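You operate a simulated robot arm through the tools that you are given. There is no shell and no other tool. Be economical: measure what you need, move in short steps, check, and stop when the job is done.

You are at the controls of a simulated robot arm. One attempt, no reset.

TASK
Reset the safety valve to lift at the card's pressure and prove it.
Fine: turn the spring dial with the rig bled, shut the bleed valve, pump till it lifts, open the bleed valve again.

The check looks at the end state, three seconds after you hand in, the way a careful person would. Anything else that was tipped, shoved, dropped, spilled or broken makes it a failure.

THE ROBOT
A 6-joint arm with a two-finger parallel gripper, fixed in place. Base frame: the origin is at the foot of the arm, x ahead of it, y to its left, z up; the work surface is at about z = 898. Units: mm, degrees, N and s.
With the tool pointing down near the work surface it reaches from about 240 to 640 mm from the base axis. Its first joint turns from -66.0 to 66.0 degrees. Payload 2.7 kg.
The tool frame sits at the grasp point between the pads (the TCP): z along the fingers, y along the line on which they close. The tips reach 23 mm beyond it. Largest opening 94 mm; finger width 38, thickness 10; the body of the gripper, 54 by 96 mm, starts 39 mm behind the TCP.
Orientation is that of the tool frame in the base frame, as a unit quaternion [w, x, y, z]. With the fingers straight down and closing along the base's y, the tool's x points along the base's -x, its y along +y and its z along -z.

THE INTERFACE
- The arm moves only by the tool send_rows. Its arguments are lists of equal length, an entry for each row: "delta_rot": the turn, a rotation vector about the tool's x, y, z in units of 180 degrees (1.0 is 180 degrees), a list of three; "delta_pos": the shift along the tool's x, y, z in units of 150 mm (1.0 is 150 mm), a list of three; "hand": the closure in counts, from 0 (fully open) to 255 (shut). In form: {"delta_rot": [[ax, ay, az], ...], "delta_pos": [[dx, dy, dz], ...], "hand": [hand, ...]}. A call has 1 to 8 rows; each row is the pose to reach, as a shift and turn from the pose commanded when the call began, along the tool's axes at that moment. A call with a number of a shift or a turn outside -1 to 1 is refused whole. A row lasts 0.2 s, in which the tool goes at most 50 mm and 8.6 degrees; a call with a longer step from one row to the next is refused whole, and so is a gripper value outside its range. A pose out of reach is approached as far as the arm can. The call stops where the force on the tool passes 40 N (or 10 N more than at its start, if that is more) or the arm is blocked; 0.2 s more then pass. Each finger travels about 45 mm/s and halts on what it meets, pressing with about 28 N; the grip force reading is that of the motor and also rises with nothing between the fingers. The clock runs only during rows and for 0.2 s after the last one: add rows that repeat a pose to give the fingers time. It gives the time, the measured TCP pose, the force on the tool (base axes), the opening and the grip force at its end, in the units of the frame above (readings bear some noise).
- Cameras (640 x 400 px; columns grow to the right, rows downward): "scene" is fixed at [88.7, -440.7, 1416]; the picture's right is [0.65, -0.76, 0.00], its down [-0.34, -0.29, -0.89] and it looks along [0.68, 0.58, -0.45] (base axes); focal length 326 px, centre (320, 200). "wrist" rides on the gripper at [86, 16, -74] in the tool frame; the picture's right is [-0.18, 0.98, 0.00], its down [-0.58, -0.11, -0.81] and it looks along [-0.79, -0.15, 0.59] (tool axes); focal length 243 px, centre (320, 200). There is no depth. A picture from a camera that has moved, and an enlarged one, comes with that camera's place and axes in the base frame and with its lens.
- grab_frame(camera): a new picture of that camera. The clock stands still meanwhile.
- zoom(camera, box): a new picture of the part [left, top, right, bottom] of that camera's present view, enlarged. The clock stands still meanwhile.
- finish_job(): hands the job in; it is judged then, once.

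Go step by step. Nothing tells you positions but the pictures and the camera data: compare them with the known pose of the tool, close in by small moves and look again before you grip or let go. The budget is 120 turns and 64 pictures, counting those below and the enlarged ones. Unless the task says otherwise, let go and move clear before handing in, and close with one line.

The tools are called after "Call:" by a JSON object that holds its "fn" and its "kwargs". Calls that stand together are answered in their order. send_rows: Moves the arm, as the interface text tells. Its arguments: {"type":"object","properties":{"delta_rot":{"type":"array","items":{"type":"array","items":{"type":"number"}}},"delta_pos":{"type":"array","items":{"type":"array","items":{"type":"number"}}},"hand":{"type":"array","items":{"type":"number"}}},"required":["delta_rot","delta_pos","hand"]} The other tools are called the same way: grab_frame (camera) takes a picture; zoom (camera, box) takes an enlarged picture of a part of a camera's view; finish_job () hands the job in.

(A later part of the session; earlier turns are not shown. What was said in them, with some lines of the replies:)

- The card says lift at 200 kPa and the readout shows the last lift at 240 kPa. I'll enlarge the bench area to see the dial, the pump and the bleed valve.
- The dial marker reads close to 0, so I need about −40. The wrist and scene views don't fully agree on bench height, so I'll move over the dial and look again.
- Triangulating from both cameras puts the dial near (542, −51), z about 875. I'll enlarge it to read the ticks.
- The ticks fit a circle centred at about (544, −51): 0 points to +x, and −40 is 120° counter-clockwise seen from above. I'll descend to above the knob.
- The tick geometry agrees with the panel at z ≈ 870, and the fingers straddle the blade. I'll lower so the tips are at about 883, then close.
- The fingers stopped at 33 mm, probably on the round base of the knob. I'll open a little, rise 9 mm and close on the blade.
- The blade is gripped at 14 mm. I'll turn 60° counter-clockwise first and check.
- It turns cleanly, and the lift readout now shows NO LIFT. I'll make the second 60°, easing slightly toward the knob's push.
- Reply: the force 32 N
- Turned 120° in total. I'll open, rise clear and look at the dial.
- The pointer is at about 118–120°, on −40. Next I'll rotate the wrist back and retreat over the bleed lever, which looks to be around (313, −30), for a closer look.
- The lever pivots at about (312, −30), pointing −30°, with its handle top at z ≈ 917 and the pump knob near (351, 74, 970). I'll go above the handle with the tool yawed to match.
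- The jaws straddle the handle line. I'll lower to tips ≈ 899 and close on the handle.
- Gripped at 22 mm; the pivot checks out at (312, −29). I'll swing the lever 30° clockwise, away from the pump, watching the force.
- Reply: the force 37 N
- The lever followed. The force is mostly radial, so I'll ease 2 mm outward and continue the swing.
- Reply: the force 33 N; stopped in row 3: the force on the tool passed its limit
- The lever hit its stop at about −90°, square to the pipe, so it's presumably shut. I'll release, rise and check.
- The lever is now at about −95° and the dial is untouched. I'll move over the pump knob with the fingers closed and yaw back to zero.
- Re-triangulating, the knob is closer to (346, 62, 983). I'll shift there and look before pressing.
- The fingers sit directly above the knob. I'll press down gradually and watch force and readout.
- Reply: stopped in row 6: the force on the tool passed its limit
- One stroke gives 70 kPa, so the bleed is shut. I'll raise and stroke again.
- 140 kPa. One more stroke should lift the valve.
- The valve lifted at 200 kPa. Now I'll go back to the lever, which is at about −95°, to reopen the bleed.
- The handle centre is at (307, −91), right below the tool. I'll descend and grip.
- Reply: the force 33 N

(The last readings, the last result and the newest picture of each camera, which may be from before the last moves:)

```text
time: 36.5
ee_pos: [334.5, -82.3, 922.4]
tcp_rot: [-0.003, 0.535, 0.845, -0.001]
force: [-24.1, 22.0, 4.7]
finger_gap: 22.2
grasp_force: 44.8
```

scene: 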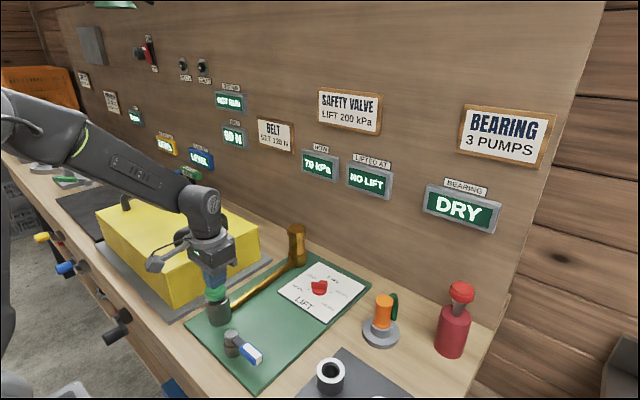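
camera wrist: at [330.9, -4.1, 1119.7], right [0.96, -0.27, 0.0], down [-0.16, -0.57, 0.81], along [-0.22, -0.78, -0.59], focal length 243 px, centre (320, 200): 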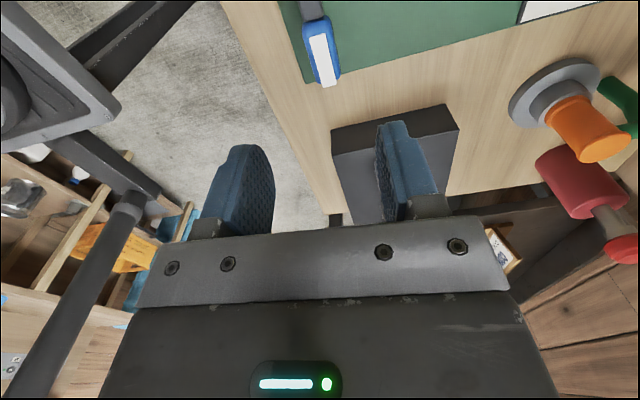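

Call:
{"fn": "send_rows", "kwargs": {"delta_rot": [[0, 0, 0], [0, 0, -0.0417], [0, 0, -0.0833], [0, 0, -0.125], [0, 0, -0.1667]], "delta_pos": [[0.012, 0, 0], [0.015, 0.0505, 0], [0.025, 0.1, 0], [0.041, 0.148, 0], [0.064, 0.193, 0]], "hand": [225, 225, 225, 225, 225]}}

Call:
{"fn": "zoom", "kwargs": {"camera": "scene", "box": [180, 140, 430, 360]}}

```text
time: 37.7
ee_pos: [357.4, -63.4, 923.0]
tcp_rot: [-0.001, 0.298, 0.954, -0.001]
force: [-11.6, 1.2, -24.1]
finger_gap: 21.8
grasp_force: 45.3
```

```text
1.82 times, centred on (305, 250) of scene
camera zoom: at [88.7, -440.8, 1416.0], right [0.65, -0.76, 0.0], down [-0.34, -0.29, -0.89], along [0.68, 0.58, -0.45], focal length 592 px, centre (347, 109)
```

zoom: 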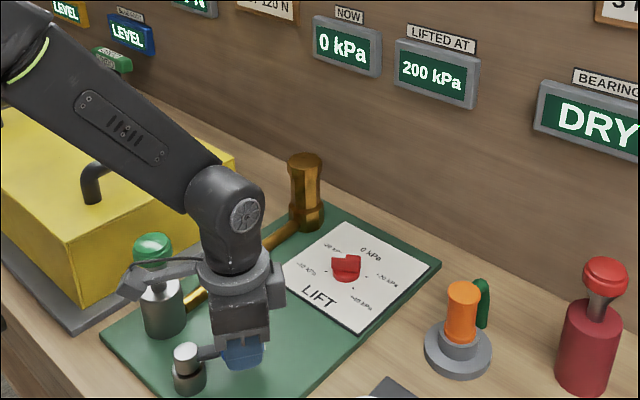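

The rig is bled at 0 kPa and the lift record holds 200. I'll nudge the last few degrees to the original open position, then release and rise.

Call:
{"fn": "send_rows", "kwargs": {"delta_rot": [[0, 0, -0.014], [0, 0, -0.028]], "delta_pos": [[0.001, 0.017, 0], [0.002, 0.034, 0]], "hand": [225, 225]}}

Call:
{"fn": "send_rows", "kwargs": {"delta_rot": [[0, 0, 0], [0, 0, 0], [0, 0, 0], [0, 0, 0], [0, 0, 0], [0, 0, 0], [0, 0, 0]], "delta_pos": [[0, 0, 0], [0, 0, 0], [0, 0, 0], [0, 0, -0.27], [0, 0, -0.54], [0, 0, -0.8], [0, 0, -0.8]], "hand": [100, 100, 100, 100, 100, 100, 100]}}

Call:
{"fn": "grab_frame", "kwargs": {"camera": "scene"}}

Call:
{"fn": "zoom", "kwargs": {"camera": "scene", "box": [180, 220, 400, 380]}}

```text
time: 38.3
ee_pos: [360.3, -60.2, 921.5]
tcp_rot: [0.0, 0.257, 0.966, -0.001]
force: [-13.7, -3.2, -25.3]
finger_gap: 22.0
grasp_force: 44.9
```

```text
time: 39.9
ee_pos: [361.0, -58.0, 1042.6]
tcp_rot: [0.001, 0.257, 0.966, -0.001]
force: [0.1, 0.2, -0.4]
finger_gap: 57.3
grasp_force: 0.1
```

```text
21 pictures are left
```

scene: 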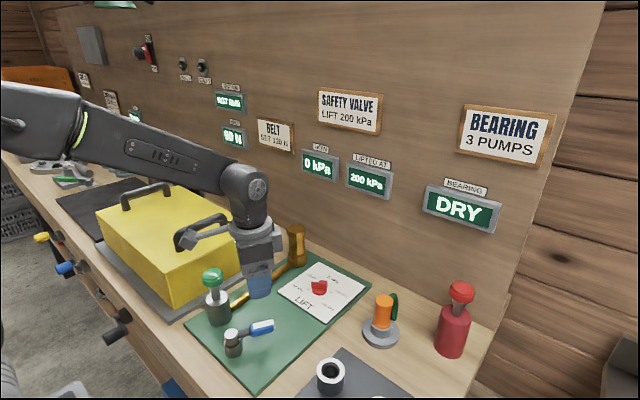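

```text
2.50 times, centred on (290, 300) of scene
camera zoom: at [88.7, -440.7, 1416.0], right [0.65, -0.76, 0.0], down [-0.34, -0.29, -0.89], along [0.68, 0.58, -0.45], focal length 814 px, centre (395, -50)
```

zoom: 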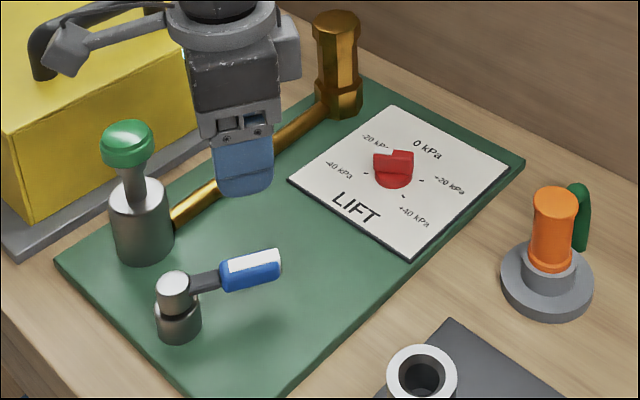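

The lever is back in its open position, the rig reads 0 kPa, the lift readout shows 200 kPa, and the arm is clear with nothing else disturbed. Handing in.

Call:
{"fn": "finish_job", "kwargs": {}}

```text
The job is handed in.
```

The safety valve is reset: the dial is on −40, the valve lifted at 200 kPa under the pump, and the bleed valve is open again with the rig at 0 kPa.
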